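You operate a simulated robot arm through the tools that you are given. There is no shell and no other tool. Be economical: measure what you need, move in short steps, check, and stop when the job is done.

You are at the controls of a simulated robot arm. One attempt, no reset.

TASK
Salt the small and the knot cheese on the corner bench with the salt shaker.
Fine: not so much that a rind forms; put the shaker back, then the small cheese on the narrow board; the rest stay where they lie. Set down upright: salt shaker.

The check looks at the end state, three seconds after you hand in, the way a careful person would. Anything else that was tipped, shoved, dropped, spilled or broken makes it a failure.

THE ROBOT
A 6-joint arm with a two-finger parallel gripper, fixed in place. Base frame: the origin is at the foot of the arm, x ahead of it, y to its left, z up; the work surface is at about z = 0.86. Units: m, degrees, N and s.
With the tool pointing down near the work surface it reaches from about 0.24 to 0.64 m from the base axis. Its first joint turns from -66.0 to 66.0 degrees. Payload 2.7 kg.
The TCP is the grasp point between the finger pads, 0.023 m short of the fingertips. In the tool frame z runs along the fingers and y along their closing line. Largest opening 0.094 m; finger width 0.038, thickness 0.01; the body of the gripper, 0.054 by 0.096 m, starts 0.039 m behind the TCP.
Orientation is told as [roll, pitch, yaw] about the base's x, y, z axes, in that order, counted from this pose: with the fingers straight down and closing along the base's y, the tool's x points along the base's -x, its y along +y and its z along -z.

THE INTERFACE
- The arm moves only by the tool nudge_tool. Its argument "moves" is a list of rows, each a list of 7 numbers: the turn, a rotation vector about the tool's x, y, z in degrees, then the shift along the tool's x, y, z in m, then the opening, from 0 (shut) to 1 (fully open). In form: [[wx, wy, wz, x, y, z, jaw], ...]. A call has 1 to 12 rows; each row is the pose to reach, as a shift and turn from the pose commanded when the call began, along the tool's axes at that moment. Rows are played at 5 a second. More than 0.05 m and 8.6 degrees between two rows, or a gripper value outside its range, and nothing of the call is played. A pose out of reach is approached as far as the arm can. The call stops where the force on the tool passes 40 N (or 10 N more than at its start, if that is more) or the arm is blocked; 0.2 s more then pass. The fingers move at their own pace (about 0.045 m/s each) and stop on an object; they squeeze with about 38 N. The grip force told is the motor's: it shows also when the fingers shut on nothing. Time passes only in rows, and 0.2 s behind the last, so rows that repeat a pose let the fingers close. It gives the time, the measured TCP pose, the force on the tool (base axes), the opening and the grip force at its end, in the units of the frame above (readings bear some noise), with the torque about the TCP (base axes, N m) and any sound that the robot's microphone picked up.
- Cameras (640 x 400 px; columns grow to the right, rows downward): "scene" is fixed at [0.0658, -0.4217, 1.4117]; the picture's right is [0.86, -0.51, 0.00], its down [-0.25, -0.42, -0.87] and it looks along [0.45, 0.75, -0.49] (base axes); focal length 328 px, centre (320, 200). "wrist" rides on the gripper at [0.087, 0.016, -0.075] in the tool frame; the picture's right is [-0.18, 0.98, 0.00], its down [-0.58, -0.11, -0.81] and it looks along [-0.79, -0.15, 0.59] (tool axes); focal length 243 px, centre (320, 200). There is no depth. A picture from a camera that has moved, and an enlarged one, comes with that camera's place and axes in the base frame and with its lens.
- camera(camera): a new picture of that camera. The clock stands still meanwhile.
- enlarge(camera, box): a new picture of the part [left, top, right, bottom] of that camera's present view, enlarged. The clock stands still meanwhile.
- job_done(): hands the job in; it is judged then, once.

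Go step by step. Nothing tells you positions but the pictures and the camera data: compare them with the known pose of the tool, close in by small moves and look again before you grip or let go. The budget is 120 turns and 76 pictures, counting those below and the enlarged ones. Unless the task says otherwise, let go and move clear before handing in, and close with one line.

The tools are called after "Call:" by a JSON object that holds its "method" and its "body". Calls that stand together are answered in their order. nudge_tool: Moves the arm, as the interface text tells. Its arguments: {"type":"object","properties":{"moves":{"type":"array","items":{"type":"array","items":{"type":"number"}}}},"required":["moves"]} The other tools are called the same way: camera (camera) takes a picture; enlarge (camera, box) takes an enlarged picture of a part of a camera's view; job_done () hands the job in.

At the start:

```text
clock: 0.0
eef_pos: [0.4171, 0.1783, 1.1846]
orientation: [0.1, 0.0, 0.1]
contact_force: [-1.0, -0.2, 0.3]
torque: [0.0, 0.02, -0.01]
finger_gap: 0.094
grip_force: 0.1
```

scene: 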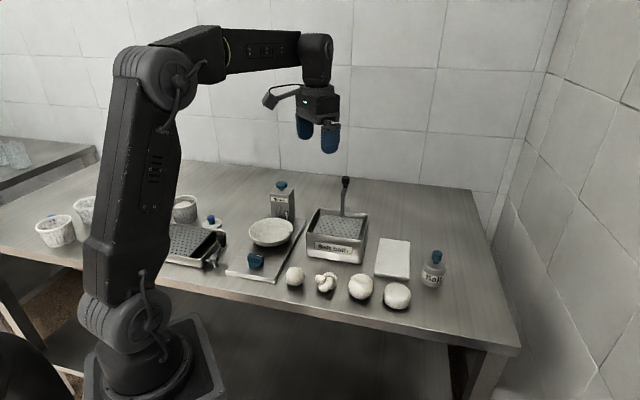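
wrist: 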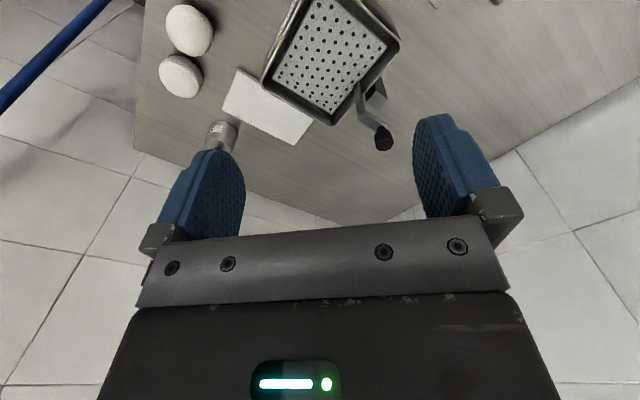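

I see four cheeses along the front edge, a white board, a salt shaker at the right, and another container farther back. I'll enlarge to identify them.

Call:
{"method": "enlarge", "body": {"camera": "scene", "box": [260, 170, 480, 320]}}

Call:
{"method": "enlarge", "body": {"camera": "scene", "box": [20, 160, 320, 320]}}

```text
2.67 times, centred on (370, 245) of scene
camera zoom: at [0.0658, -0.4217, 1.4117], right [0.86, -0.51, 0.0], down [-0.25, -0.42, -0.87], along [0.45, 0.75, -0.49], focal length 875 px, centre (187, 80)
```

zoom: 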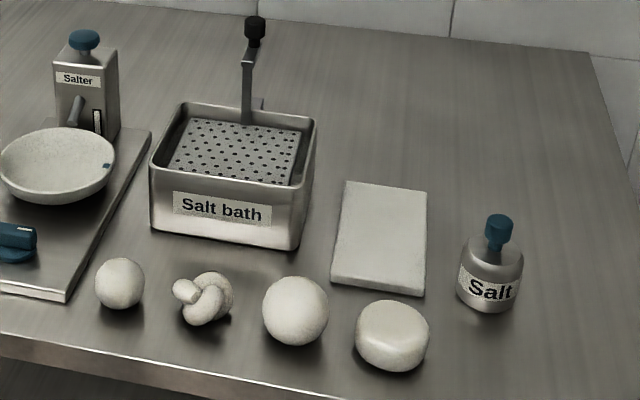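

```text
2.13 times, centred on (170, 240) of scene
camera zoom: at [0.0658, -0.4217, 1.4117], right [0.86, -0.51, 0.0], down [-0.25, -0.42, -0.87], along [0.45, 0.75, -0.49], focal length 700 px, centre (640, 115)
```

zoom: 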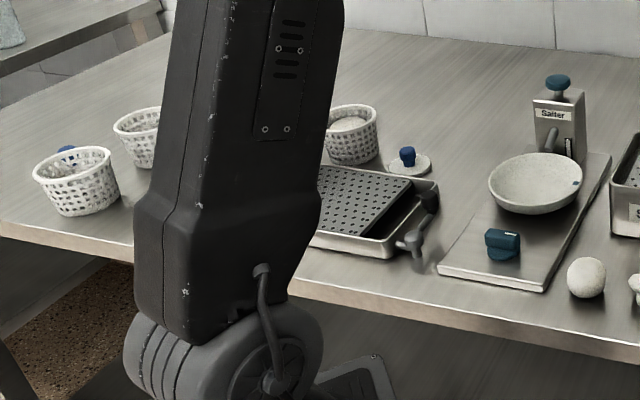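

The leftmost ball (~(0.315,0.113)) is the small cheese and the knot is at about (0.37,0.06). The shaker is at about (0.60,-0.046) and the white board is centred at about (0.57,0.06). I'll turn the wrist for a low side grasp of the shaker with the camera on top, so the shaker can be inverted later by rolling.

Call:
{"method": "nudge_tool", "body": {"moves": [[0, 0, 8, -0.002, -0.025, 0.005, 0.75], [0, 0, 16, -0.005, -0.05, 0.01, 0.75], [0, 0, 24, -0.008, -0.075, 0.015, 0.75], [0, 0, 32, -0.01, -0.1, 0.02, 0.75], [0, 0, 40, -0.013, -0.125, 0.025, 0.75], [0, 0, 48, -0.016, -0.15, 0.03, 0.75], [0, 0, 56, -0.019, -0.175, 0.035, 0.75], [0, 0, 64, -0.022, -0.2, 0.04, 0.75], [0, 0, 72, -0.025, -0.225, 0.045, 0.75], [0, 0, 80, -0.028, -0.25, 0.05, 0.75], [0, 0, 88, -0.03, -0.275, 0.055, 0.75], [0, 0, 96, -0.033, -0.298, 0.065, 0.75]]}}

```text
clock: 2.6
eef_pos: [0.4509, -0.1201, 1.1201]
orientation: [0.0, 0.1, -96.2]
contact_force: [-0.6, 0.2, 0.8]
torque: [-0.01, -0.01, -0.01]
finger_gap: 0.0707
grip_force: 0.0
```

The turn works. I'll finish the yaw to -135.

Call:
{"method": "nudge_tool", "body": {"moves": [[0, 0, 8, 0, 0, 0, 0.75], [0, 0, 16, 0, 0, 0, 0.75], [0, 0, 24, 0, 0, 0, 0.75], [0, 0, 32, 0, 0, 0, 0.75], [0, 0, 39, 0, 0, 0, 0.75]]}}

Call:
{"method": "camera", "body": {"camera": "wrist"}}

Call:
{"method": "camera", "body": {"camera": "scene"}}

```text
clock: 3.8
eef_pos: [0.4507, -0.1191, 1.1195]
orientation: [-0.1, 0.1, -135.2]
contact_force: [0.4, -0.4, -0.7]
torque: [-0.02, 0.0, 0.0]
finger_gap: 0.0706
grip_force: 0.1
```

```text
71 pictures are left
camera wrist: at [0.523, -0.0689, 1.1942], right [0.56, -0.83, 0.0], down [-0.49, -0.33, 0.81], along [-0.67, -0.45, -0.59], focal length 243 px, centre (320, 200)
```

wrist: 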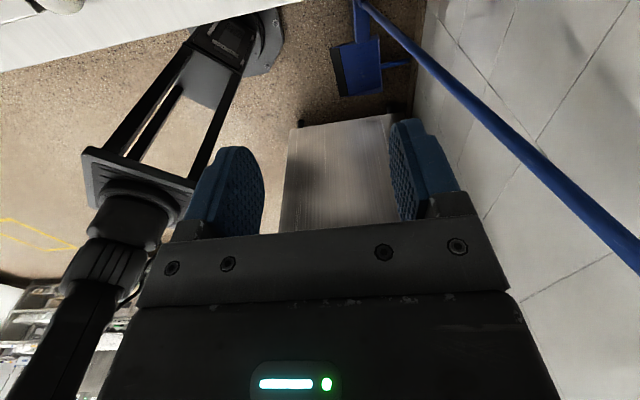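

```text
70 pictures are left
```

scene: 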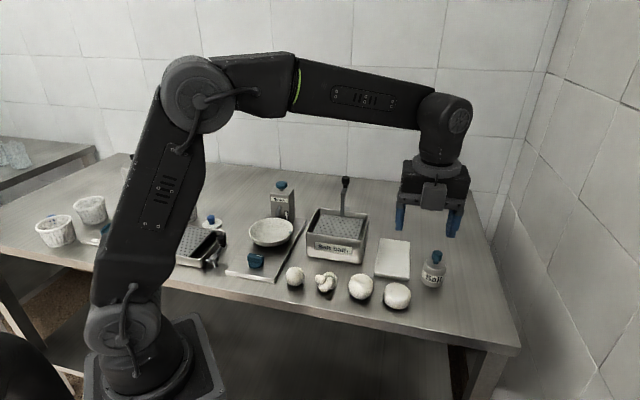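

The bench is clear. Next I'll pitch the tool up to about 25° below horizontal, pointing at +45° azimuth.

Call:
{"method": "nudge_tool", "body": {"moves": [[0, 8, 0, 0, 0, 0, 0.75], [0, 16, 0, 0, 0, 0, 0.75], [0, 24, 0, 0, 0, 0, 0.75], [0, 32, 0, 0, 0, 0, 0.75], [0, 40, 0, 0, 0, 0, 0.75], [0, 48, 0, 0, 0, 0, 0.75], [0, 56, 0, 0, 0, 0, 0.75], [0, 64, 0, 0, 0, 0, 0.75], [0, 67, 0, 0, 0, 0, 0.75]]}}

Call:
{"method": "camera", "body": {"camera": "scene"}}

Call:
{"method": "camera", "body": {"camera": "wrist"}}

```text
clock: 5.8
eef_pos: [0.4504, -0.1194, 1.1194]
orientation: [0.0, 67.2, -135.0]
contact_force: [0.7, 0.1, -0.1]
torque: [0.0, -0.05, -0.02]
finger_gap: 0.0706
grip_force: 0.0
```

```text
69 pictures are left
```

scene: 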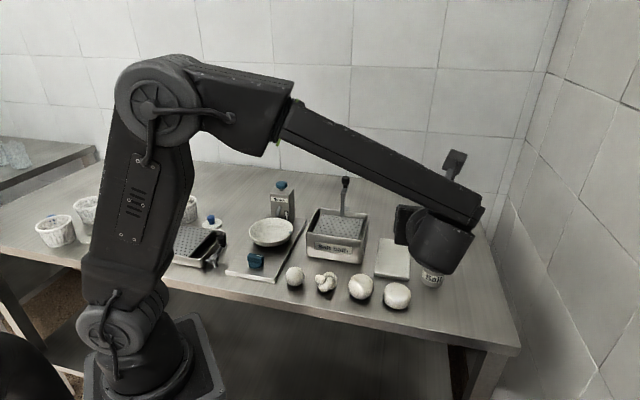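

```text
68 pictures are left
camera wrist: at [0.4369, -0.155, 1.2281], right [0.65, -0.75, -0.17], down [-0.76, -0.61, -0.22], along [0.06, 0.27, -0.96], focal length 243 px, centre (320, 200)
```

wrist: 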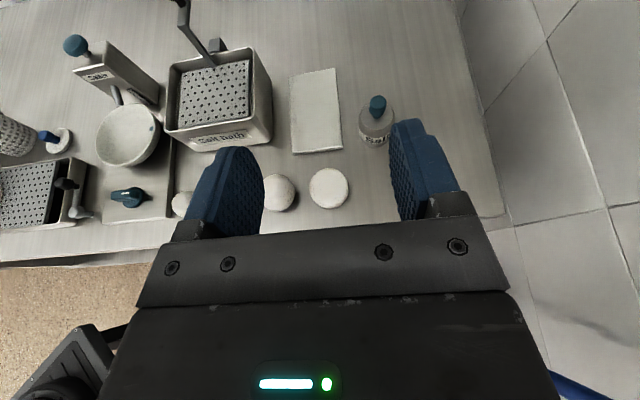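

The shaker position is confirmed at (0.602,-0.046). I'll go to a standoff about 0.11 m behind it, above the bench.

Call:
{"method": "nudge_tool", "body": {"moves": [[0, 0, 0, -0.022, 0.011, 0.02, 0.85], [0, 0, 0, -0.044, 0.022, 0.04, 0.85], [0, 0, 0, -0.066, 0.033, 0.06, 0.85], [0, 0, 0, -0.088, 0.044, 0.08, 0.85], [0, 0, 0, -0.109, 0.0553, 0.0993, 0.85]]}}

Call:
{"method": "camera", "body": {"camera": "wrist"}}

Call:
{"method": "camera", "body": {"camera": "scene"}}

```text
clock: 7.0
eef_pos: [0.5245, -0.1239, 0.9792]
orientation: [-0.3, 67.0, -135.1]
contact_force: [0.4, 0.4, 0.1]
torque: [0.0, -0.02, -0.02]
finger_gap: 0.0802
grip_force: 0.0
```

```text
67 pictures are left
camera wrist: at [0.5113, -0.1584, 1.0885], right [0.65, -0.74, -0.17], down [-0.76, -0.61, -0.22], along [0.06, 0.27, -0.96], focal length 243 px, centre (320, 200)
```

wrist: 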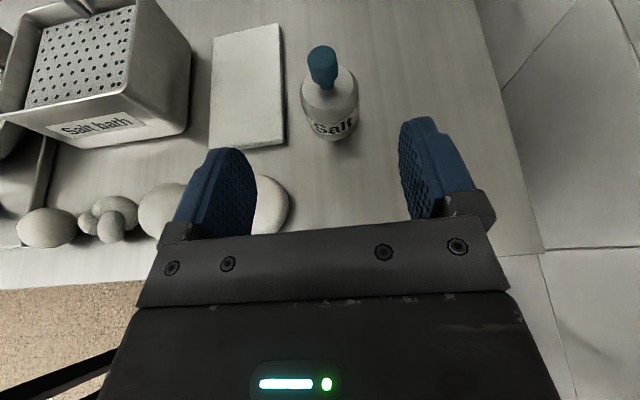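

```text
66 pictures are left
```

scene: 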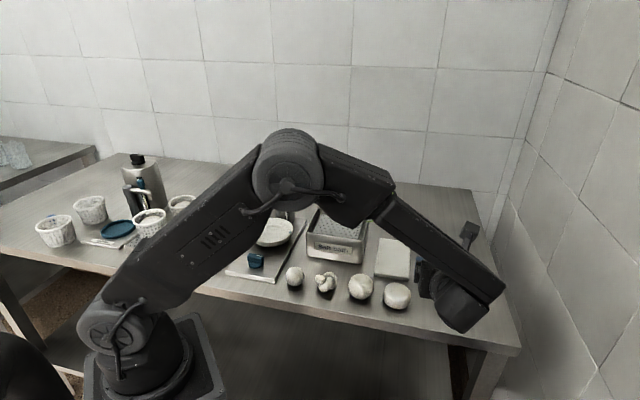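

The disc cheese edge sits close to the approach line, so I'll steepen to 30° and come in along the tool axis, passing above it with a narrower opening.

Call:
{"method": "nudge_tool", "body": {"moves": [[0, -7, 0, 0, 0, 0, 0.72], [0, -7, 0, 0, 0, 0, 0.72]]}}

Call:
{"method": "nudge_tool", "body": {"moves": [[0, 0, 0, -0.008, 0, 0.028, 0.72], [0, 0, 0, -0.016, 0, 0.056, 0.72]]}}

Call:
{"method": "camera", "body": {"camera": "wrist"}}

```text
clock: 7.6
eef_pos: [0.5244, -0.1238, 0.9795]
orientation: [-0.1, 60.0, -134.9]
contact_force: [-1.2, 0.7, 0.3]
torque: [-0.01, -0.03, -0.01]
finger_gap: 0.0676
grip_force: 0.1
```

```text
clock: 8.2
eef_pos: [0.5529, -0.0956, 0.9383]
orientation: [0.0, 60.0, -134.9]
contact_force: [0.0, -0.2, 0.1]
torque: [0.01, 0.02, 0.0]
finger_gap: 0.0678
grip_force: 0.1
```

```text
65 pictures are left
camera wrist: at [0.5495, -0.1205, 1.0514], right [0.63, -0.76, -0.16], down [-0.78, -0.62, -0.1], along [-0.02, 0.19, -0.98], focal length 243 px, centre (320, 200)
```

wrist: 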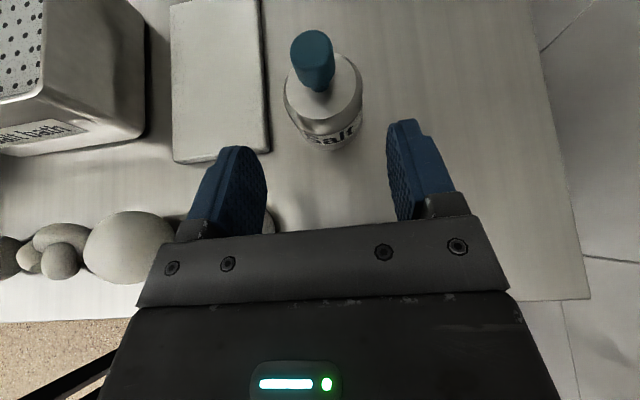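

The shaker is centred on the approach axis, so I'll advance 0.08 m.

Call:
{"method": "nudge_tool", "body": {"moves": [[0, 0, 0, 0, 0, 0.02, 0.72], [0, 0, 0, 0, 0, 0.04, 0.72], [0, 0, 0, 0, 0, 0.06, 0.72], [0, 0, 0, 0, 0, 0.078, 0.72]]}}

Call:
{"method": "camera", "body": {"camera": "wrist"}}

Call:
{"method": "enlarge", "body": {"camera": "scene", "box": [340, 210, 500, 320]}}

```text
clock: 9.2
eef_pos: [0.6001, -0.0472, 0.8993]
orientation: [-0.1, 60.2, -135.1]
contact_force: [0.2, 1.7, -0.3]
torque: [-0.04, 0.05, -0.02]
finger_gap: 0.0675
grip_force: 0.1
```

```text
64 pictures are left
camera wrist: at [0.5968, -0.073, 1.0123], right [0.63, -0.76, -0.16], down [-0.78, -0.62, -0.1], along [-0.02, 0.19, -0.98], focal length 243 px, centre (320, 200)
```

wrist: 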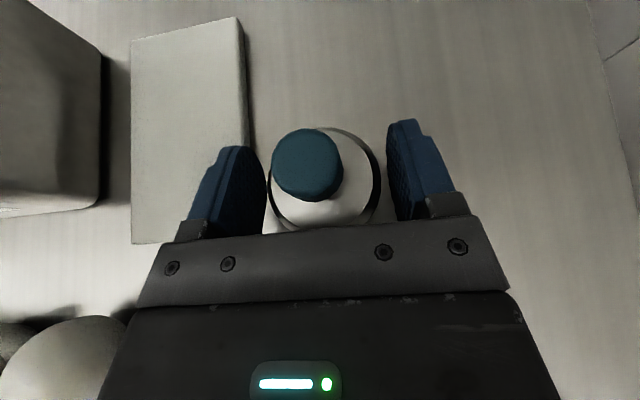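

```text
3.64 times, centred on (420, 265) of scene
camera zoom: at [0.0658, -0.4217, 1.4117], right [0.86, -0.51, 0.0], down [-0.25, -0.42, -0.87], along [0.45, 0.75, -0.49], focal length 1193 px, centre (-44, -36)
```

zoom: 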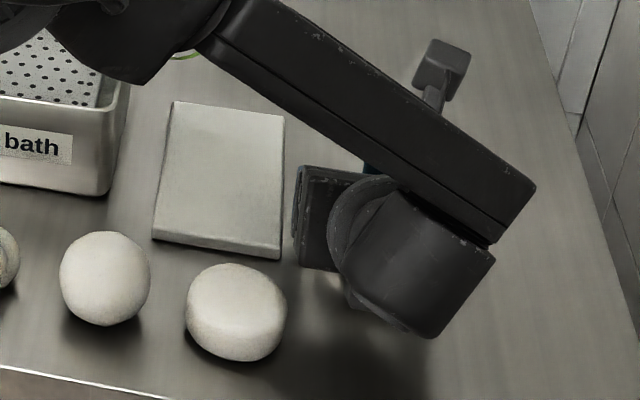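

The shaker is between the pads. I'll drop 5 mm and close.

Call:
{"method": "nudge_tool", "body": {"moves": [[0, 0, 0, -0.005, 0, 0.003, 0.72], [0, 0, 0, -0.005, 0, 0.003, 0.5], [0, 0, 0, -0.005, 0, 0.003, 0.3], [0, 0, 0, -0.005, 0, 0.003, 0.3], [0, 0, 0, -0.005, 0, 0.003, 0.3]]}}

Call:
{"method": "camera", "body": {"camera": "wrist"}}

```text
clock: 10.4
eef_pos: [0.6018, -0.0468, 0.8944]
orientation: [-0.3, 60.1, -135.1]
contact_force: [0.7, -0.6, -0.4]
torque: [0.01, 0.03, -0.03]
finger_gap: 0.0511
grip_force: 38.2
```

```text
62 pictures are left
camera wrist: at [0.5969, -0.0728, 1.0059], right [0.63, -0.76, -0.16], down [-0.78, -0.62, -0.1], along [-0.02, 0.19, -0.98], focal length 243 px, centre (320, 200)
```

wrist: 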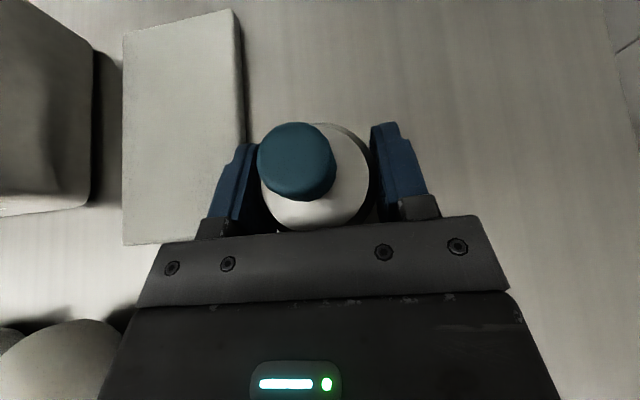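

Gripped at 0.051 m gap. I'll lift straight up.

Call:
{"method": "nudge_tool", "body": {"moves": [[0, 0, 0, 0.01, 0, -0.006, 0.3], [0, 0, 0, 0.035, 0, -0.02, 0.3], [0, 0, 0, 0.069, 0, -0.04, 0.3], [0, 0, 0, 0.104, 0, -0.06, 0.3], [0, 0, 0, 0.139, 0, -0.08, 0.3], [0, 0, 0, 0.173, 0, -0.1, 0.3], [0, 0, 0, 0.199, 0, -0.115, 0.3], [0, 0, 0, 0.199, 0, -0.115, 0.3]]}}

Call:
{"method": "camera", "body": {"camera": "scene"}}

```text
clock: 12.2
eef_pos: [0.6014, -0.0475, 1.1247]
orientation: [-0.2, 60.1, -135.0]
contact_force: [0.2, -0.3, -0.3]
torque: [0.01, 0.0, -0.03]
finger_gap: 0.0281
grip_force: 0.0
```

```text
61 pictures are left
```

scene: 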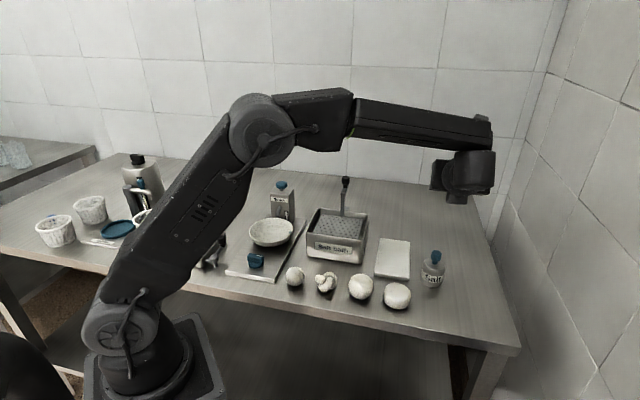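

The fingers closed to 0.028, so the shaker slipped out and was left standing. I'll look at its shape more closely.

Call:
{"method": "enlarge", "body": {"camera": "scene", "box": [390, 230, 470, 310]}}

Call:
{"method": "camera", "body": {"camera": "wrist"}}

```text
5.00 times, centred on (430, 270) of scene
camera zoom: at [0.0658, -0.4216, 1.4117], right [0.86, -0.51, 0.0], down [-0.25, -0.42, -0.87], along [0.45, 0.75, -0.49], focal length 1640 px, centre (-230, -150)
```

zoom: 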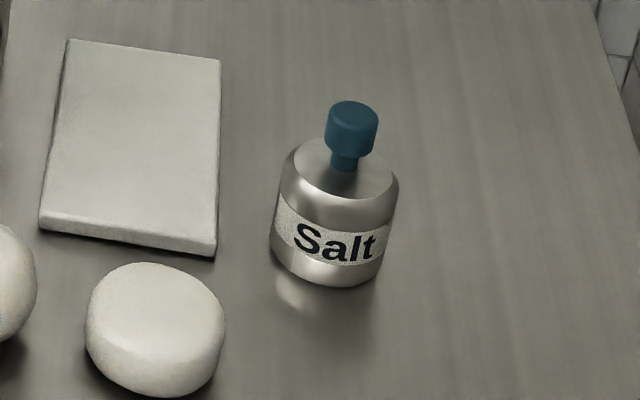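

```text
59 pictures are left
camera wrist: at [0.5973, -0.0731, 1.2364], right [0.63, -0.76, -0.16], down [-0.78, -0.62, -0.1], along [-0.02, 0.19, -0.98], focal length 243 px, centre (320, 200)
```

wrist: 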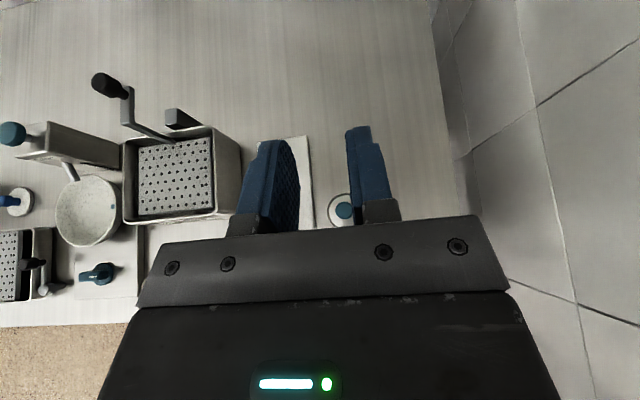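

The shaker is unmoved and upright, and the body is smooth steel with a chamfer. The blue knob on its neck (z about 0.92–0.94) will grip better from the side, so I'll flatten the tool to 20° and back off to a standoff.

Call:
{"method": "nudge_tool", "body": {"moves": [[0, 5, 0, 0, 0, 0, 0.6], [0, 10, 0, 0, 0, 0, 0.6], [0, 10, 0, 0, 0, 0, 0.6]]}}

Call:
{"method": "nudge_tool", "body": {"moves": [[0, 0, 0, -0.035, 0, -0.003, 0.6], [0, 0, 0, -0.07, 0, -0.006, 0.6], [0, 0, 0, -0.105, 0, -0.009, 0.6], [0, 0, 0, -0.14, 0, -0.012, 0.6], [0, 0, 0, -0.176, -0.001, -0.015, 0.6], [0, 0, 0, -0.176, -0.001, -0.015, 0.6]]}}

Call:
{"method": "camera", "body": {"camera": "wrist"}}

```text
clock: 13.0
eef_pos: [0.6011, -0.0478, 1.1237]
orientation: [-0.3, 70.1, -135.1]
contact_force: [0.5, 0.0, 0.0]
torque: [-0.02, -0.01, -0.04]
finger_gap: 0.0565
grip_force: 0.1
```

```text
clock: 14.4
eef_pos: [0.5467, -0.0986, 0.9629]
orientation: [-0.2, 70.0, -135.1]
contact_force: [-0.6, -0.3, 1.4]
torque: [0.0, 0.03, 0.01]
finger_gap: 0.0564
grip_force: 0.1
```

```text
58 pictures are left
camera wrist: at [0.5298, -0.1382, 1.0696], right [0.65, -0.74, -0.17], down [-0.75, -0.6, -0.27], along [0.1, 0.31, -0.95], focal length 243 px, centre (320, 200)
```

wrist: 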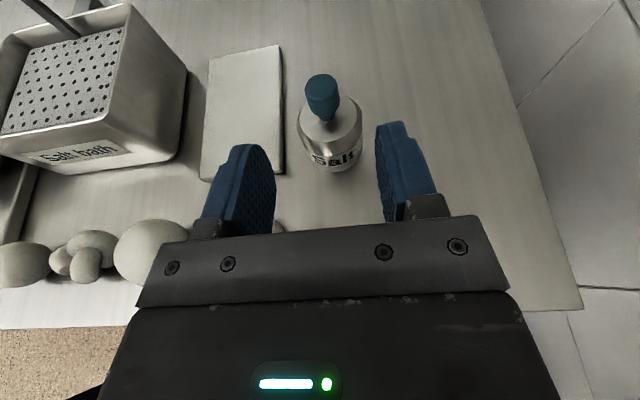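

The knob is on axis, so I'll advance.

Call:
{"method": "nudge_tool", "body": {"moves": [[0, 0, 0, 0.001, 0, 0.02, 0.6], [0, 0, 0, 0.001, 0, 0.04, 0.6], [0, 0, 0, 0.002, 0, 0.06, 0.6], [0, 0, 0, 0.003, 0, 0.078, 0.6], [0, 0, 0, 0.003, 0, 0.078, 0.6]]}}

Call:
{"method": "camera", "body": {"camera": "wrist"}}

```text
clock: 15.6
eef_pos: [0.6, -0.0461, 0.9395]
orientation: [-0.3, 70.1, -135.2]
contact_force: [-0.4, -0.8, 0.4]
torque: [0.02, 0.03, -0.03]
finger_gap: 0.0562
grip_force: 0.0
```

```text
57 pictures are left
camera wrist: at [0.5823, -0.0851, 1.0457], right [0.65, -0.74, -0.17], down [-0.75, -0.6, -0.27], along [0.1, 0.31, -0.95], focal length 243 px, centre (320, 200)
```

wrist: 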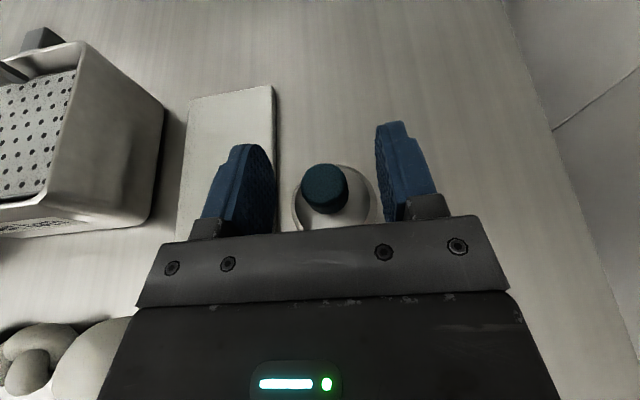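

The knob sits right at the grasp point. Closing now.

Call:
{"method": "nudge_tool", "body": {"moves": [[0, 0, 0, 0, 0, 0, 0.4], [0, 0, 0, 0, 0, 0, 0.2], [0, 0, 0, 0, 0, 0, 0.0], [0, 0, 0, 0, 0, 0, 0.0], [0, 0, 0, 0, 0, 0, 0.0]]}}

Call:
{"method": "nudge_tool", "body": {"moves": [[0, 0, 0, 0.004, 0, -0.001, 0.0], [0, 0, 0, 0.012, 0, -0.004, 0.0], [0, 0, 0, 0.02, 0, -0.007, 0.0], [0, 0, 0, 0.02, 0, -0.007, 0.0]]}}

Call:
{"method": "camera", "body": {"camera": "wrist"}}

Call:
{"method": "enlarge", "body": {"camera": "scene", "box": [380, 210, 500, 310]}}

```text
clock: 16.8
eef_pos: [0.5994, -0.0458, 0.939]
orientation: [-0.1, 70.0, -135.0]
contact_force: [0.6, -0.4, -0.1]
torque: [0.01, 0.04, -0.02]
finger_gap: 0.0207
grip_force: 38.6
```

```text
clock: 17.8
eef_pos: [0.6003, -0.0459, 0.9603]
orientation: [-0.2, 70.2, -135.2]
contact_force: [0.0, -0.6, -1.4]
torque: [-0.02, 0.05, 0.0]
finger_gap: 0.0209
grip_force: 37.9
```

```text
56 pictures are left
camera wrist: at [0.5827, -0.0854, 1.0671], right [0.65, -0.74, -0.17], down [-0.75, -0.6, -0.27], along [0.1, 0.31, -0.95], focal length 243 px, centre (320, 200)
```

wrist: 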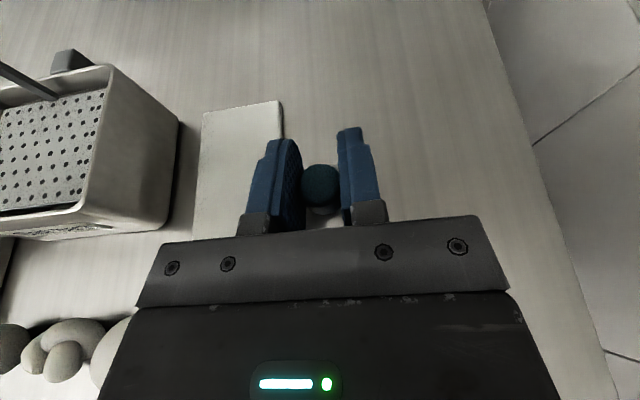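

```text
4.00 times, centred on (440, 260) of scene
camera zoom: at [0.0658, -0.4217, 1.4117], right [0.86, -0.51, 0.0], down [-0.25, -0.42, -0.87], along [0.45, 0.75, -0.49], focal length 1312 px, centre (-160, -40)
```

zoom: 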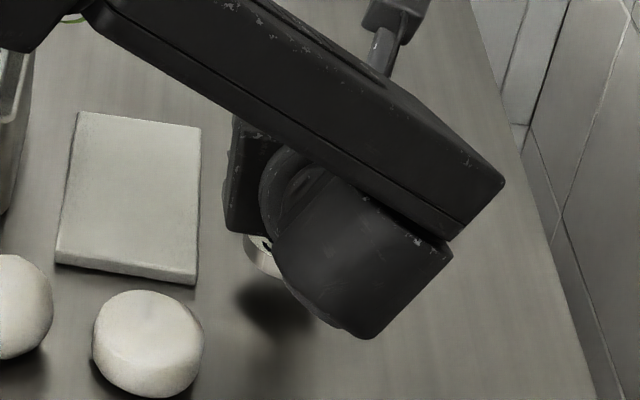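

It holds. Grasp reference: TCP (0.600,-0.046,0.939). Next I'll lift to z≈1.12.

Call:
{"method": "nudge_tool", "body": {"moves": [[0, 0, 0, 0.025, 0, -0.009, 0.0], [0, 0, 0, 0.05, 0, -0.018, 0.0], [0, 0, 0, 0.075, 0, -0.027, 0.0], [0, 0, 0, 0.1, 0, -0.036, 0.0], [0, 0, 0, 0.125, 0, -0.045, 0.0], [0, 0, 0, 0.15, 0, -0.055, 0.0], [0, 0, 0, 0.15, 0, -0.055, 0.0]]}}

Call:
{"method": "camera", "body": {"camera": "scene"}}

```text
clock: 19.4
eef_pos: [0.5998, -0.0469, 1.1193]
orientation: [-0.2, 70.1, -135.2]
contact_force: [0.3, -1.0, -1.1]
torque: [-0.01, -0.01, -0.01]
finger_gap: 0.0205
grip_force: 38.3
```

```text
54 pictures are left
```

scene: 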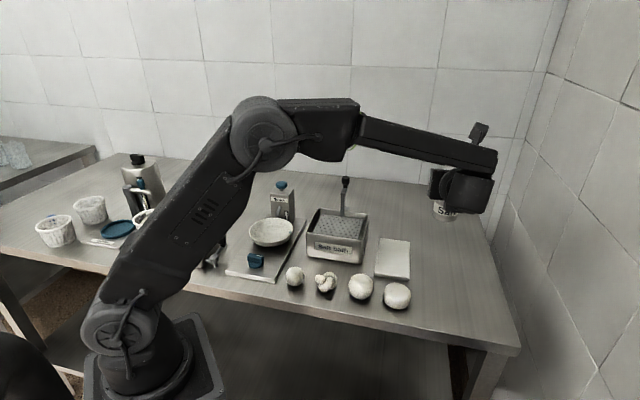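

Now I'll translate to above the knot cheese while yawing the tool to point along +y, keeping the shaker upright.

Call:
{"method": "nudge_tool", "body": {"moves": [[5.3, 0, -1.9, -0.006, -0.03, -0.009, 0], [10.6, 0, -3.9, -0.012, -0.06, -0.019, 0], [15.9, 0, -5.8, -0.018, -0.089, -0.028, 0], [21.2, 0, -7.7, -0.024, -0.119, -0.0375, 0], [26.4, 0, -9.6, -0.03, -0.149, -0.047, 0], [31.7, 0, -11.5, -0.036, -0.178, -0.056, 0], [37, 0, -13.5, -0.042, -0.208, -0.066, 0], [42.3, 0, -15.4, -0.0486, -0.238, -0.075, 0], [42.3, 0, -15.4, -0.0486, -0.238, -0.075, 0]]}}

Call:
{"method": "camera", "body": {"camera": "scene"}}

Call:
{"method": "camera", "body": {"camera": "wrist"}}

```text
clock: 21.4
eef_pos: [0.3715, 0.0602, 1.0983]
orientation: [0.2, 70.0, -89.9]
contact_force: [0.1, -0.3, -1.3]
torque: [-0.04, -0.04, 0.04]
finger_gap: 0.0207
grip_force: 38.1
```

```text
53 pictures are left
```

scene: 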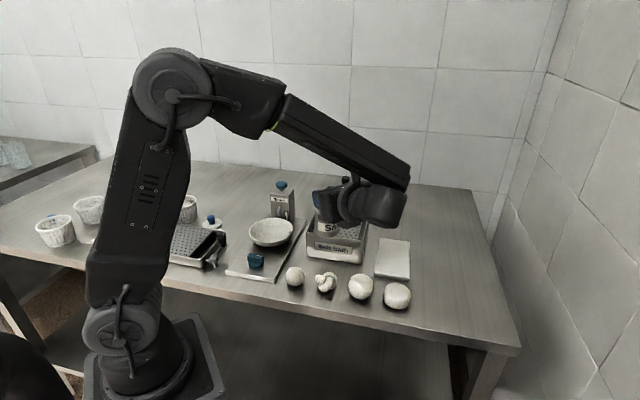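

```text
52 pictures are left
camera wrist: at [0.3866, 0.0205, 1.2066], right [0.98, -0.06, -0.17], down [-0.11, -0.96, -0.27], along [-0.15, 0.29, -0.95], focal length 243 px, centre (320, 200)
```

wrist: 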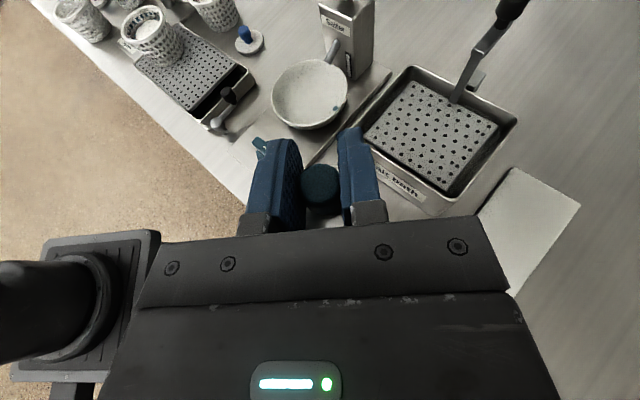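

The upright carry is reachable. Next I'll measure the knot and small cheeses precisely before inverting.

Call:
{"method": "enlarge", "body": {"camera": "scene", "box": [280, 255, 380, 305]}}

```text
6.40 times, centred on (330, 280) of scene
camera zoom: at [0.0658, -0.4216, 1.4117], right [0.86, -0.51, 0.0], down [-0.25, -0.42, -0.87], along [0.45, 0.75, -0.49], focal length 2100 px, centre (256, -312)
```

zoom: 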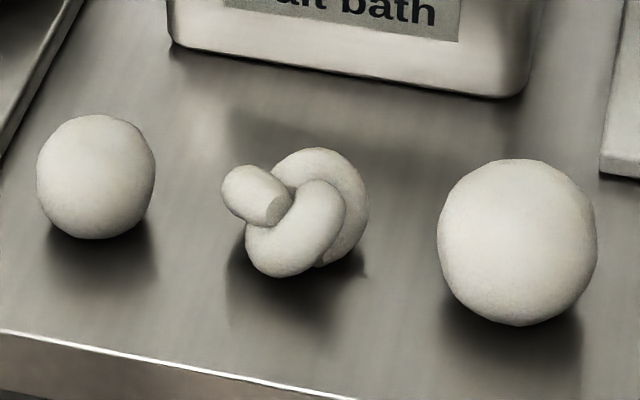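

The knot centre is (0.367,0.055), the small cheese (0.3125,0.109) and the ball (0.421,0). I'll lower to about z 1.03 above the knot and roll 90° first, watching for salt.

Call:
{"method": "nudge_tool", "body": {"moves": [[0, 0, 0, -0.03, -0.002, 0.012, 0], [0, 0, 0, -0.06, -0.004, 0.024, 0], [0, 0, 0, -0.06, -0.004, 0.024, 0]]}}

Call:
{"method": "nudge_tool", "body": {"moves": [[0, 0, -8.5, 0, 0, 0, 0], [0, 0, -17, 0, 0, 0, 0], [0, 0, -25.5, 0, 0, 0, 0], [0, 0, -34, 0, 0, 0, 0], [0, 0, -42.5, 0, 0, 0, 0], [0, 0, -51, 0, 0, 0, 0], [0, 0, -59.5, 0, 0, 0, 0], [0, 0, -68, 0, 0, 0, 0], [0, 0, -76.5, 0, 0, 0, 0], [0, 0, -85, 0, 0, 0, 0]]}}

Call:
{"method": "camera", "body": {"camera": "scene"}}

Call:
{"method": "camera", "body": {"camera": "wrist"}}

```text
clock: 22.2
eef_pos: [0.3675, 0.0617, 1.0368]
orientation: [0.1, 70.1, -89.9]
contact_force: [-0.4, -0.3, -2.3]
torque: [0.04, 0.01, 0.04]
finger_gap: 0.0208
grip_force: 37.8
```

```text
clock: 24.4
eef_pos: [0.3657, 0.0631, 1.0359]
orientation: [70.1, 4.5, -1.6]
contact_force: [-0.5, 0.6, -0.8]
torque: [-0.05, 0.12, -0.01]
finger_gap: 0.0207
grip_force: 38.3
```

```text
50 pictures are left
```

scene: 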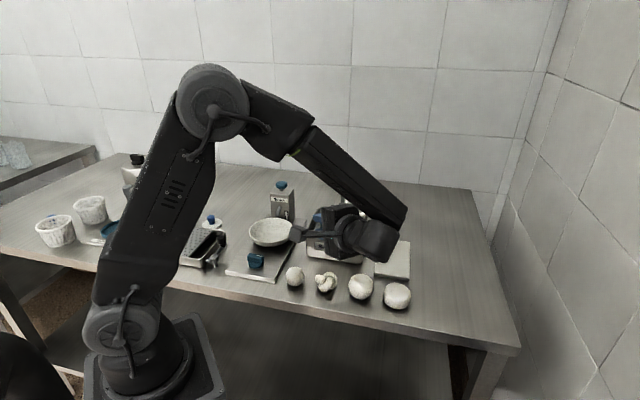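

```text
49 pictures are left
camera wrist: at [0.2809, 0.0008, 1.0831], right [0.27, 0.33, 0.91], down [0.57, -0.81, 0.13], along [0.78, 0.48, -0.4], focal length 243 px, centre (320, 200)
```

wrist: 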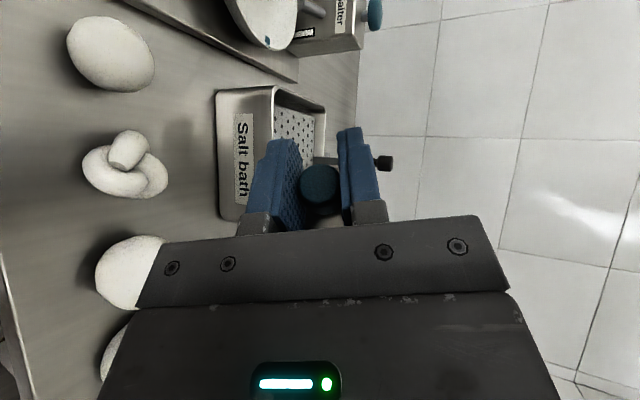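

The shaker is horizontal, held, and no salt is visible. I'll roll on another 45° and check.

Call:
{"method": "nudge_tool", "body": {"moves": [[0, 0, -8.5, 0, 0, 0, 0], [0, 0, -17, 0, 0, 0, 0], [0, 0, -25.5, 0, 0, 0, 0], [0, 0, -34, 0, 0, 0, 0], [0, 0, -42.5, 0, 0, 0, 0]]}}

Call:
{"method": "camera", "body": {"camera": "wrist"}}

Call:
{"method": "enlarge", "body": {"camera": "scene", "box": [260, 200, 420, 310]}}

```text
clock: 25.6
eef_pos: [0.3657, 0.0609, 1.0357]
orientation: [65.5, -35.1, 14.9]
contact_force: [0.1, 0.4, -1.3]
torque: [-0.04, 0.06, -0.01]
finger_gap: 0.0206
grip_force: 38.2
```

```text
48 pictures are left
camera wrist: at [0.2875, -0.0209, 1.0238], right [-0.46, 0.3, 0.84], down [0.53, -0.67, 0.53], along [0.72, 0.68, 0.14], focal length 243 px, centre (320, 200)
```

wrist: 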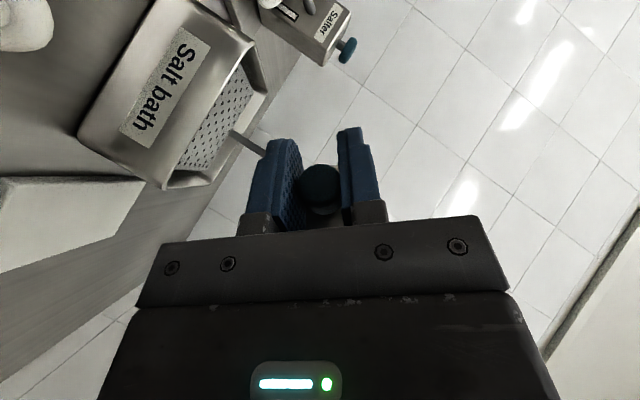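

```text
3.64 times, centred on (340, 255) of scene
camera zoom: at [0.0658, -0.4216, 1.4117], right [0.86, -0.51, 0.0], down [-0.25, -0.42, -0.87], along [0.45, 0.75, -0.49], focal length 1193 px, centre (247, 0)
```

zoom: 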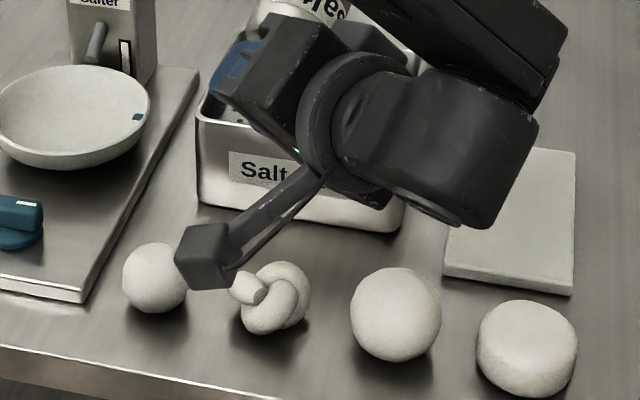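

No salt yet. I'll continue the roll to near full inversion.

Call:
{"method": "nudge_tool", "body": {"moves": [[0, 0, -8.5, 0, 0, 0, 0], [0, 0, -17, 0, 0, 0, 0], [0, 0, -25.5, 0, 0, 0, 0], [0, 0, -34, 0, 0, 0, 0], [0, 0, -42.5, 0, 0, 0, 0], [0, 0, -50, 0, 0, 0, 0]]}}

Call:
{"method": "enlarge", "body": {"camera": "scene", "box": [260, 200, 420, 310]}}

```text
clock: 27.0
eef_pos: [0.3657, 0.0606, 1.0367]
orientation: [6.4, -70.0, 83.3]
contact_force: [-0.6, 0.1, -1.7]
torque: [-0.05, 0.01, 0.01]
finger_gap: 0.0208
grip_force: 37.8
```

```text
3.64 times, centred on (340, 255) of scene
camera zoom: at [0.0658, -0.4216, 1.4117], right [0.86, -0.51, 0.0], down [-0.25, -0.42, -0.87], along [0.45, 0.75, -0.49], focal length 1193 px, centre (247, 0)
```

zoom: 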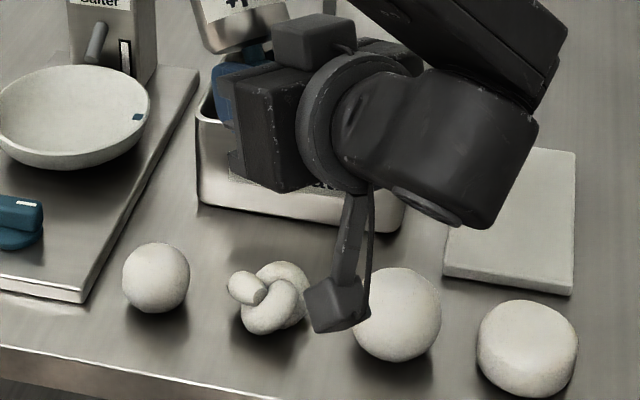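

Inverted and still no salt, so it needs shaking. I'll give two short vertical shakes above the knot and look.

Call:
{"method": "nudge_tool", "body": {"moves": [[0, 0, 0, -0.03, 0, 0, 0], [0, 0, 0, 0, 0, 0, 0], [0, 0, 0, -0.03, 0, 0, 0], [0, 0, 0, 0, 0, 0, 0]]}}

Call:
{"method": "enlarge", "body": {"camera": "scene", "box": [280, 220, 380, 310]}}

```text
clock: 28.0
eef_pos: [0.3655, 0.0622, 1.0349]
orientation: [6.9, -70.0, 82.8]
contact_force: [0.2, 1.4, -0.6]
torque: [-0.07, -0.01, -0.03]
finger_gap: 0.0207
grip_force: 38.0
```

```text
4.44 times, centred on (330, 265) of scene
camera zoom: at [0.0658, -0.4216, 1.4117], right [0.86, -0.51, 0.0], down [-0.25, -0.42, -0.87], along [0.45, 0.75, -0.49], focal length 1458 px, centre (276, -89)
```

zoom: 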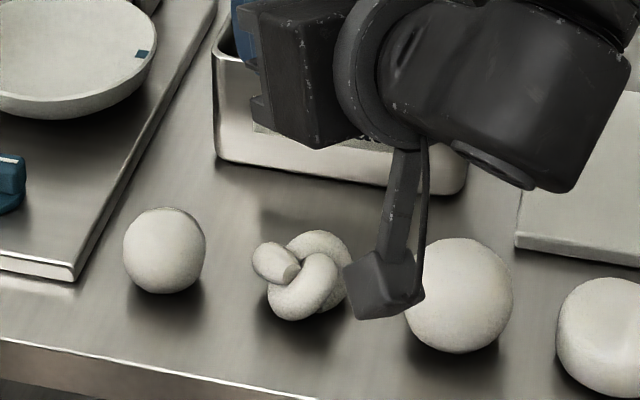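

No clear salt yet. I'll look at the shaker itself from both cameras.

Call:
{"method": "enlarge", "body": {"camera": "scene", "box": [290, 170, 390, 240]}}

Call:
{"method": "enlarge", "body": {"camera": "wrist", "box": [240, 100, 400, 240]}}

Call:
{"method": "enlarge", "body": {"camera": "scene", "box": [300, 260, 350, 305]}}

```text
5.71 times, centred on (340, 205) of scene
camera zoom: at [0.0658, -0.4216, 1.4117], right [0.86, -0.51, 0.0], down [-0.25, -0.42, -0.87], along [0.45, 0.75, -0.49], focal length 1875 px, centre (206, 171)
```

zoom: 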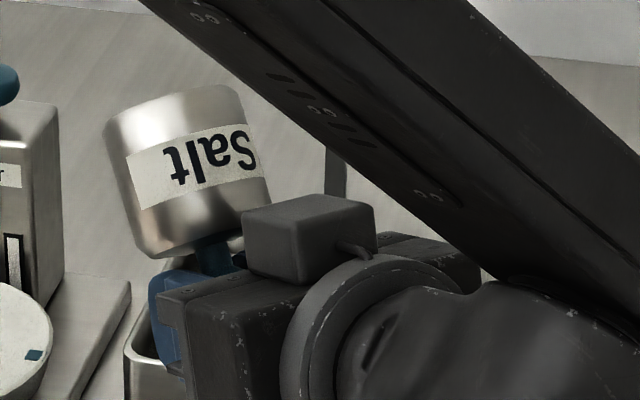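

```text
2.86 times, centred on (320, 170) of wrist
camera zoom: at [0.3452, -0.0363, 0.9803], right [-0.97, 0.08, 0.21], down [0.13, -0.56, 0.82], along [0.18, 0.82, 0.54], focal length 693 px, centre (320, 286)
```

zoom: 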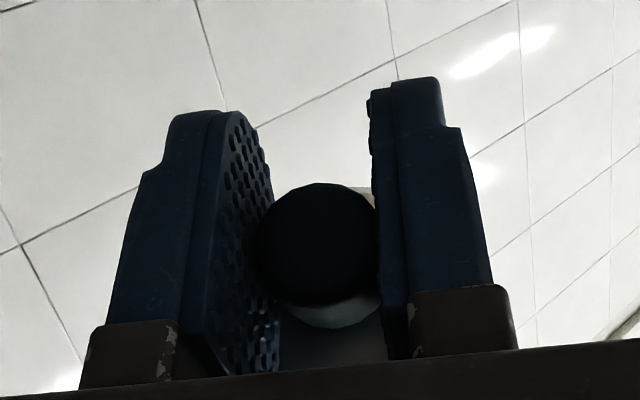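

```text
8.89 times, centred on (325, 282) of scene
camera zoom: at [0.0658, -0.4216, 1.4117], right [0.86, -0.51, 0.0], down [-0.25, -0.42, -0.87], along [0.45, 0.75, -0.49], focal length 2916 px, centre (276, -533)
```

zoom: 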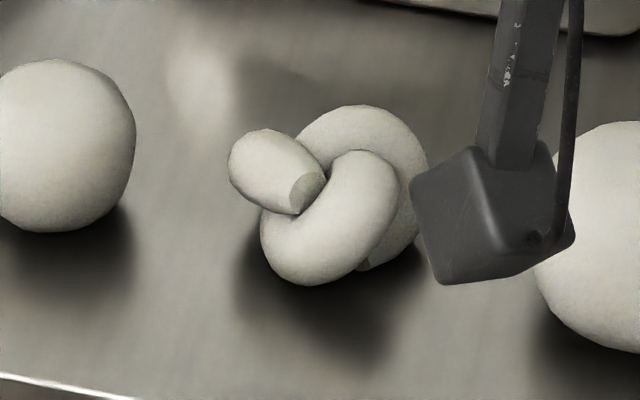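

The shaker is well inverted with no grains visible yet. I'll try a more vigorous shake of larger amplitude.

Call:
{"method": "nudge_tool", "body": {"moves": [[0, 0, 0, -0.045, 0, 0, 0], [0, 0, 0, 0, 0, 0, 0], [0, 0, 0, -0.045, 0, 0, 0], [0, 0, 0, 0, 0, 0, 0], [0, 0, 0, -0.045, 0, 0, 0], [0, 0, 0, 0, 0, 0, 0]]}}

Call:
{"method": "enlarge", "body": {"camera": "scene", "box": [300, 260, 350, 305]}}

```text
clock: 29.4
eef_pos: [0.3647, 0.0635, 1.0358]
orientation: [6.9, -70.0, 82.8]
contact_force: [0.0, -0.7, -1.1]
torque: [-0.03, -0.01, -0.02]
finger_gap: 0.0208
grip_force: 37.9
```

```text
8.89 times, centred on (325, 282) of scene
camera zoom: at [0.0658, -0.4216, 1.4117], right [0.86, -0.51, 0.0], down [-0.25, -0.42, -0.87], along [0.45, 0.75, -0.49], focal length 2916 px, centre (276, -533)
```

zoom: 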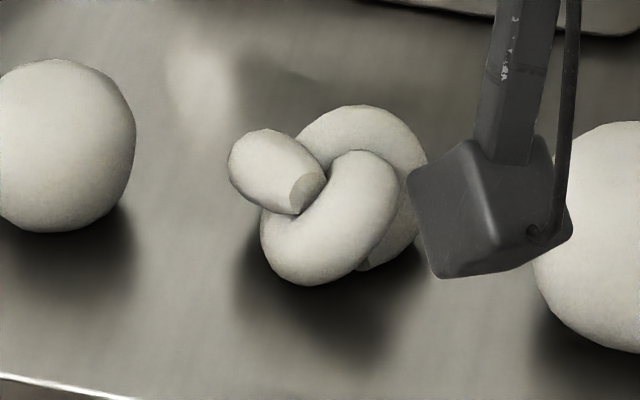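

Nothing obvious still. I'll tip the shaker nearer to fully upside-down (pitch the tool up 20°, raise 2 cm) and check again.

Call:
{"method": "nudge_tool", "body": {"moves": [[0, -5, 0, -0.01, 0, -0.004, 0], [0, -10, 0, -0.019, 0, -0.007, 0], [0, -15, 0, -0.019, 0, -0.007, 0], [0, -20, 0, -0.019, 0, -0.007, 0], [0, -25, 0, -0.019, 0, -0.007, 0], [0, -25, 0, -0.019, 0, -0.007, 0]]}}

Call:
{"method": "camera", "body": {"camera": "scene"}}

Call:
{"method": "enlarge", "body": {"camera": "scene", "box": [290, 170, 390, 310]}}

```text
clock: 30.8
eef_pos: [0.3658, 0.0622, 1.0558]
orientation: [155.7, -84.4, -66.5]
contact_force: [0.7, -0.2, -0.7]
torque: [-0.01, 0.01, -0.01]
finger_gap: 0.0208
grip_force: 38.2
```

```text
40 pictures are left
```

scene: 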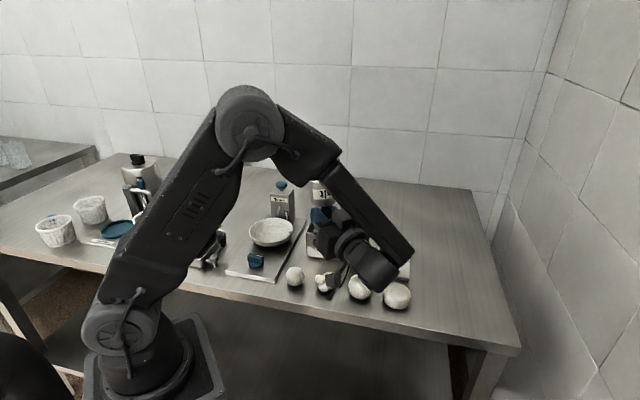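

```text
2.86 times, centred on (340, 240) of scene
camera zoom: at [0.0658, -0.4217, 1.4117], right [0.86, -0.51, 0.0], down [-0.25, -0.42, -0.87], along [0.45, 0.75, -0.49], focal length 937 px, centre (263, 86)
```

zoom: 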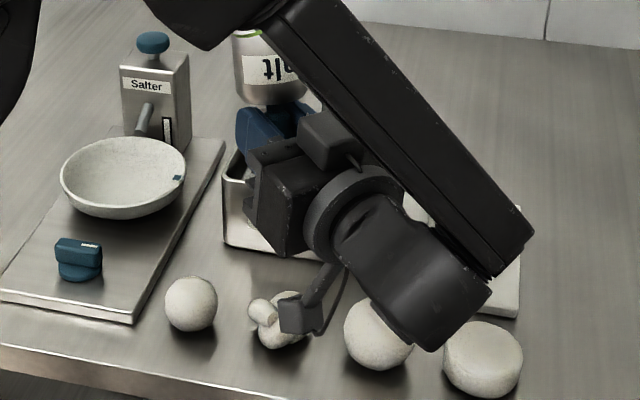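

Now nearly fully inverted; three shakes here.

Call:
{"method": "nudge_tool", "body": {"moves": [[0, 0, 0, -0.045, 0, 0, 0], [0, 0, 0, 0, 0, 0, 0], [0, 0, 0, -0.045, 0, 0, 0], [0, 0, 0, 0, 0, 0, 0], [0, 0, 0, -0.045, 0, 0, 0], [0, 0, 0, 0, 0, 0, 0], [0, 0, 0, -0.03, 0, 0, 0]]}}

Call:
{"method": "enlarge", "body": {"camera": "scene", "box": [280, 240, 400, 315]}}

```text
clock: 32.4
eef_pos: [0.3685, 0.0596, 1.0852]
orientation: [154.9, -84.4, -65.8]
contact_force: [0.0, -0.1, -1.3]
torque: [-0.02, -0.01, 0.0]
finger_gap: 0.0207
grip_force: 38.3
```

```text
5.33 times, centred on (340, 278) of scene
camera zoom: at [0.0658, -0.4216, 1.4117], right [0.86, -0.51, 0.0], down [-0.25, -0.42, -0.87], along [0.45, 0.75, -0.49], focal length 1750 px, centre (213, -213)
```

zoom: 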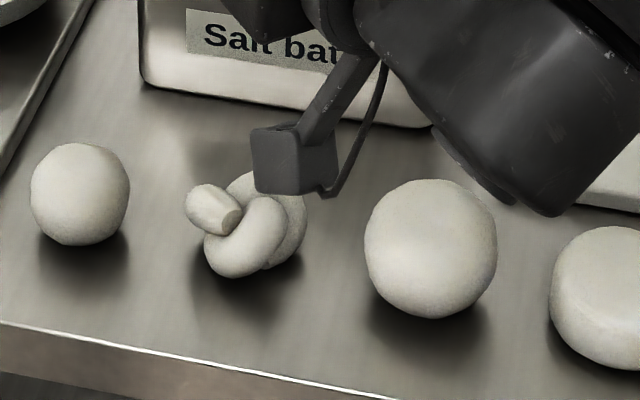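

Ambiguous: the knot may look slightly whiter. I'll zoom in tightly on the knot and small cheese together.

Call:
{"method": "enlarge", "body": {"camera": "scene", "box": [283, 262, 343, 297]}}

```text
10.67 times, centred on (313, 280) of scene
camera zoom: at [0.0658, -0.4216, 1.4117], right [0.86, -0.51, 0.0], down [-0.25, -0.42, -0.87], along [0.45, 0.75, -0.49], focal length 3500 px, centre (395, -648)
```

zoom: 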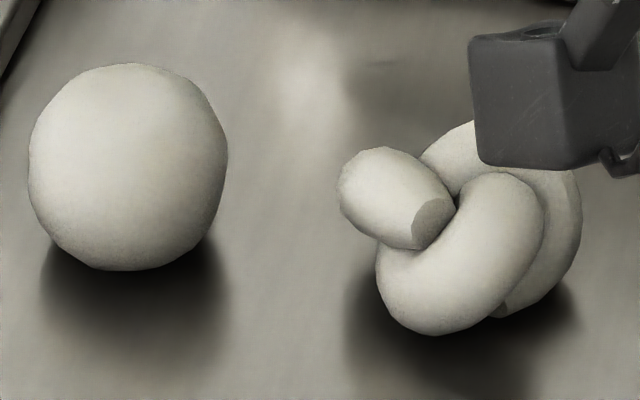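

No grains at all. I want to see the shaker's base (perhaps that is where the holes are), so I'll roll on so its underside faces the scene camera.

Call:
{"method": "nudge_tool", "body": {"moves": [[0, 0, -8.5, -0.03, 0, 0, 0], [0, 0, -17, -0.03, 0, 0, 0], [0, 0, -25.5, -0.03, 0, 0, 0], [0, 0, -34, -0.03, 0, 0, 0], [0, 0, -42.5, -0.03, 0, 0, 0], [0, 0, -51, -0.03, 0, 0, 0], [0, 0, -59.5, -0.03, 0, 0, 0], [0, 0, -60, -0.03, 0, 0, 0]]}}

Call:
{"method": "enlarge", "body": {"camera": "scene", "box": [270, 150, 390, 300]}}

```text
clock: 34.2
eef_pos: [0.4085, 0.0491, 1.194]
orientation: [-95.9, -32.8, -177.6]
contact_force: [-0.1, 0.3, -1.6]
torque: [0.04, -0.05, 0.0]
finger_gap: 0.0206
grip_force: 38.4
out of reach, approached as far as the arm can: row 6, 7, 8
```

```text
2.67 times, centred on (330, 225) of scene
camera zoom: at [0.0658, -0.4216, 1.4117], right [0.86, -0.51, 0.0], down [-0.25, -0.42, -0.87], along [0.45, 0.75, -0.49], focal length 875 px, centre (293, 133)
```

zoom: 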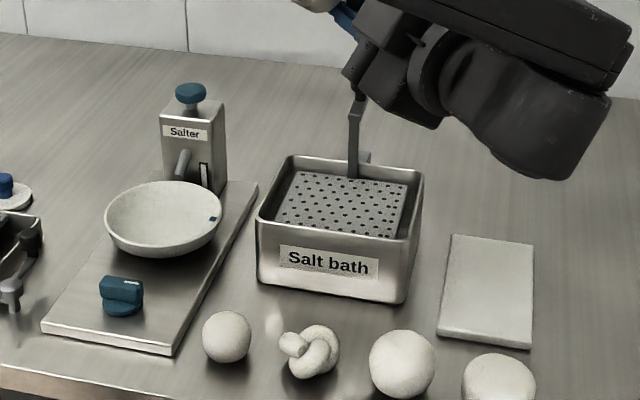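

The arm hit a roll limit and rose. I'll view the shaker now.

Call:
{"method": "enlarge", "body": {"camera": "scene", "box": [280, 100, 440, 220]}}

```text
3.33 times, centred on (360, 160) of scene
camera zoom: at [0.0658, -0.4216, 1.4117], right [0.86, -0.51, 0.0], down [-0.25, -0.42, -0.87], along [0.45, 0.75, -0.49], focal length 1094 px, centre (187, 333)
```

zoom: 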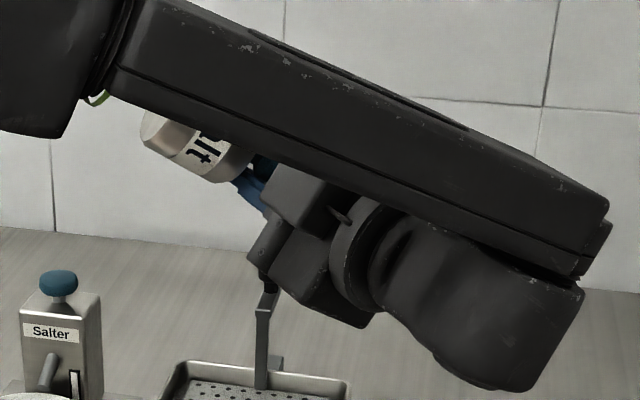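

Call:
{"method": "enlarge", "body": {"camera": "scene", "box": [305, 125, 355, 160]}}

```text
11.43 times, centred on (330, 142) of scene
camera zoom: at [0.0658, -0.4216, 1.4117], right [0.86, -0.51, 0.0], down [-0.25, -0.42, -0.87], along [0.45, 0.75, -0.49], focal length 3750 px, centre (206, 857)
```

zoom: 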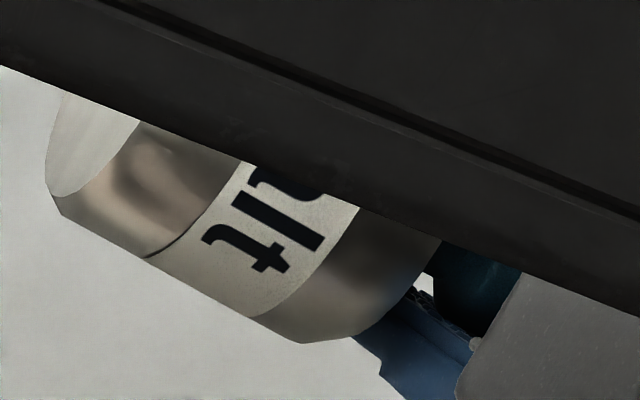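

The base shows a seam and a light face, so salt might come out of the bottom with the knob as handle. I'll unroll cautiously, first a small test step.

Call:
{"method": "nudge_tool", "body": {"moves": [[0, 0, 8, 0, 0, 0, 0], [0, 0, 16, 0, 0, 0, 0], [0, 0, 24, 0, 0, 0, 0], [0, 0, 24, 0, 0, 0, 0]]}}

```text
clock: 35.2
eef_pos: [0.4092, 0.0479, 1.1932]
orientation: [-99.1, -56.1, -173.3]
contact_force: [0.1, -0.3, -1.4]
torque: [0.0, -0.07, 0.02]
finger_gap: 0.0206
grip_force: 37.4
```

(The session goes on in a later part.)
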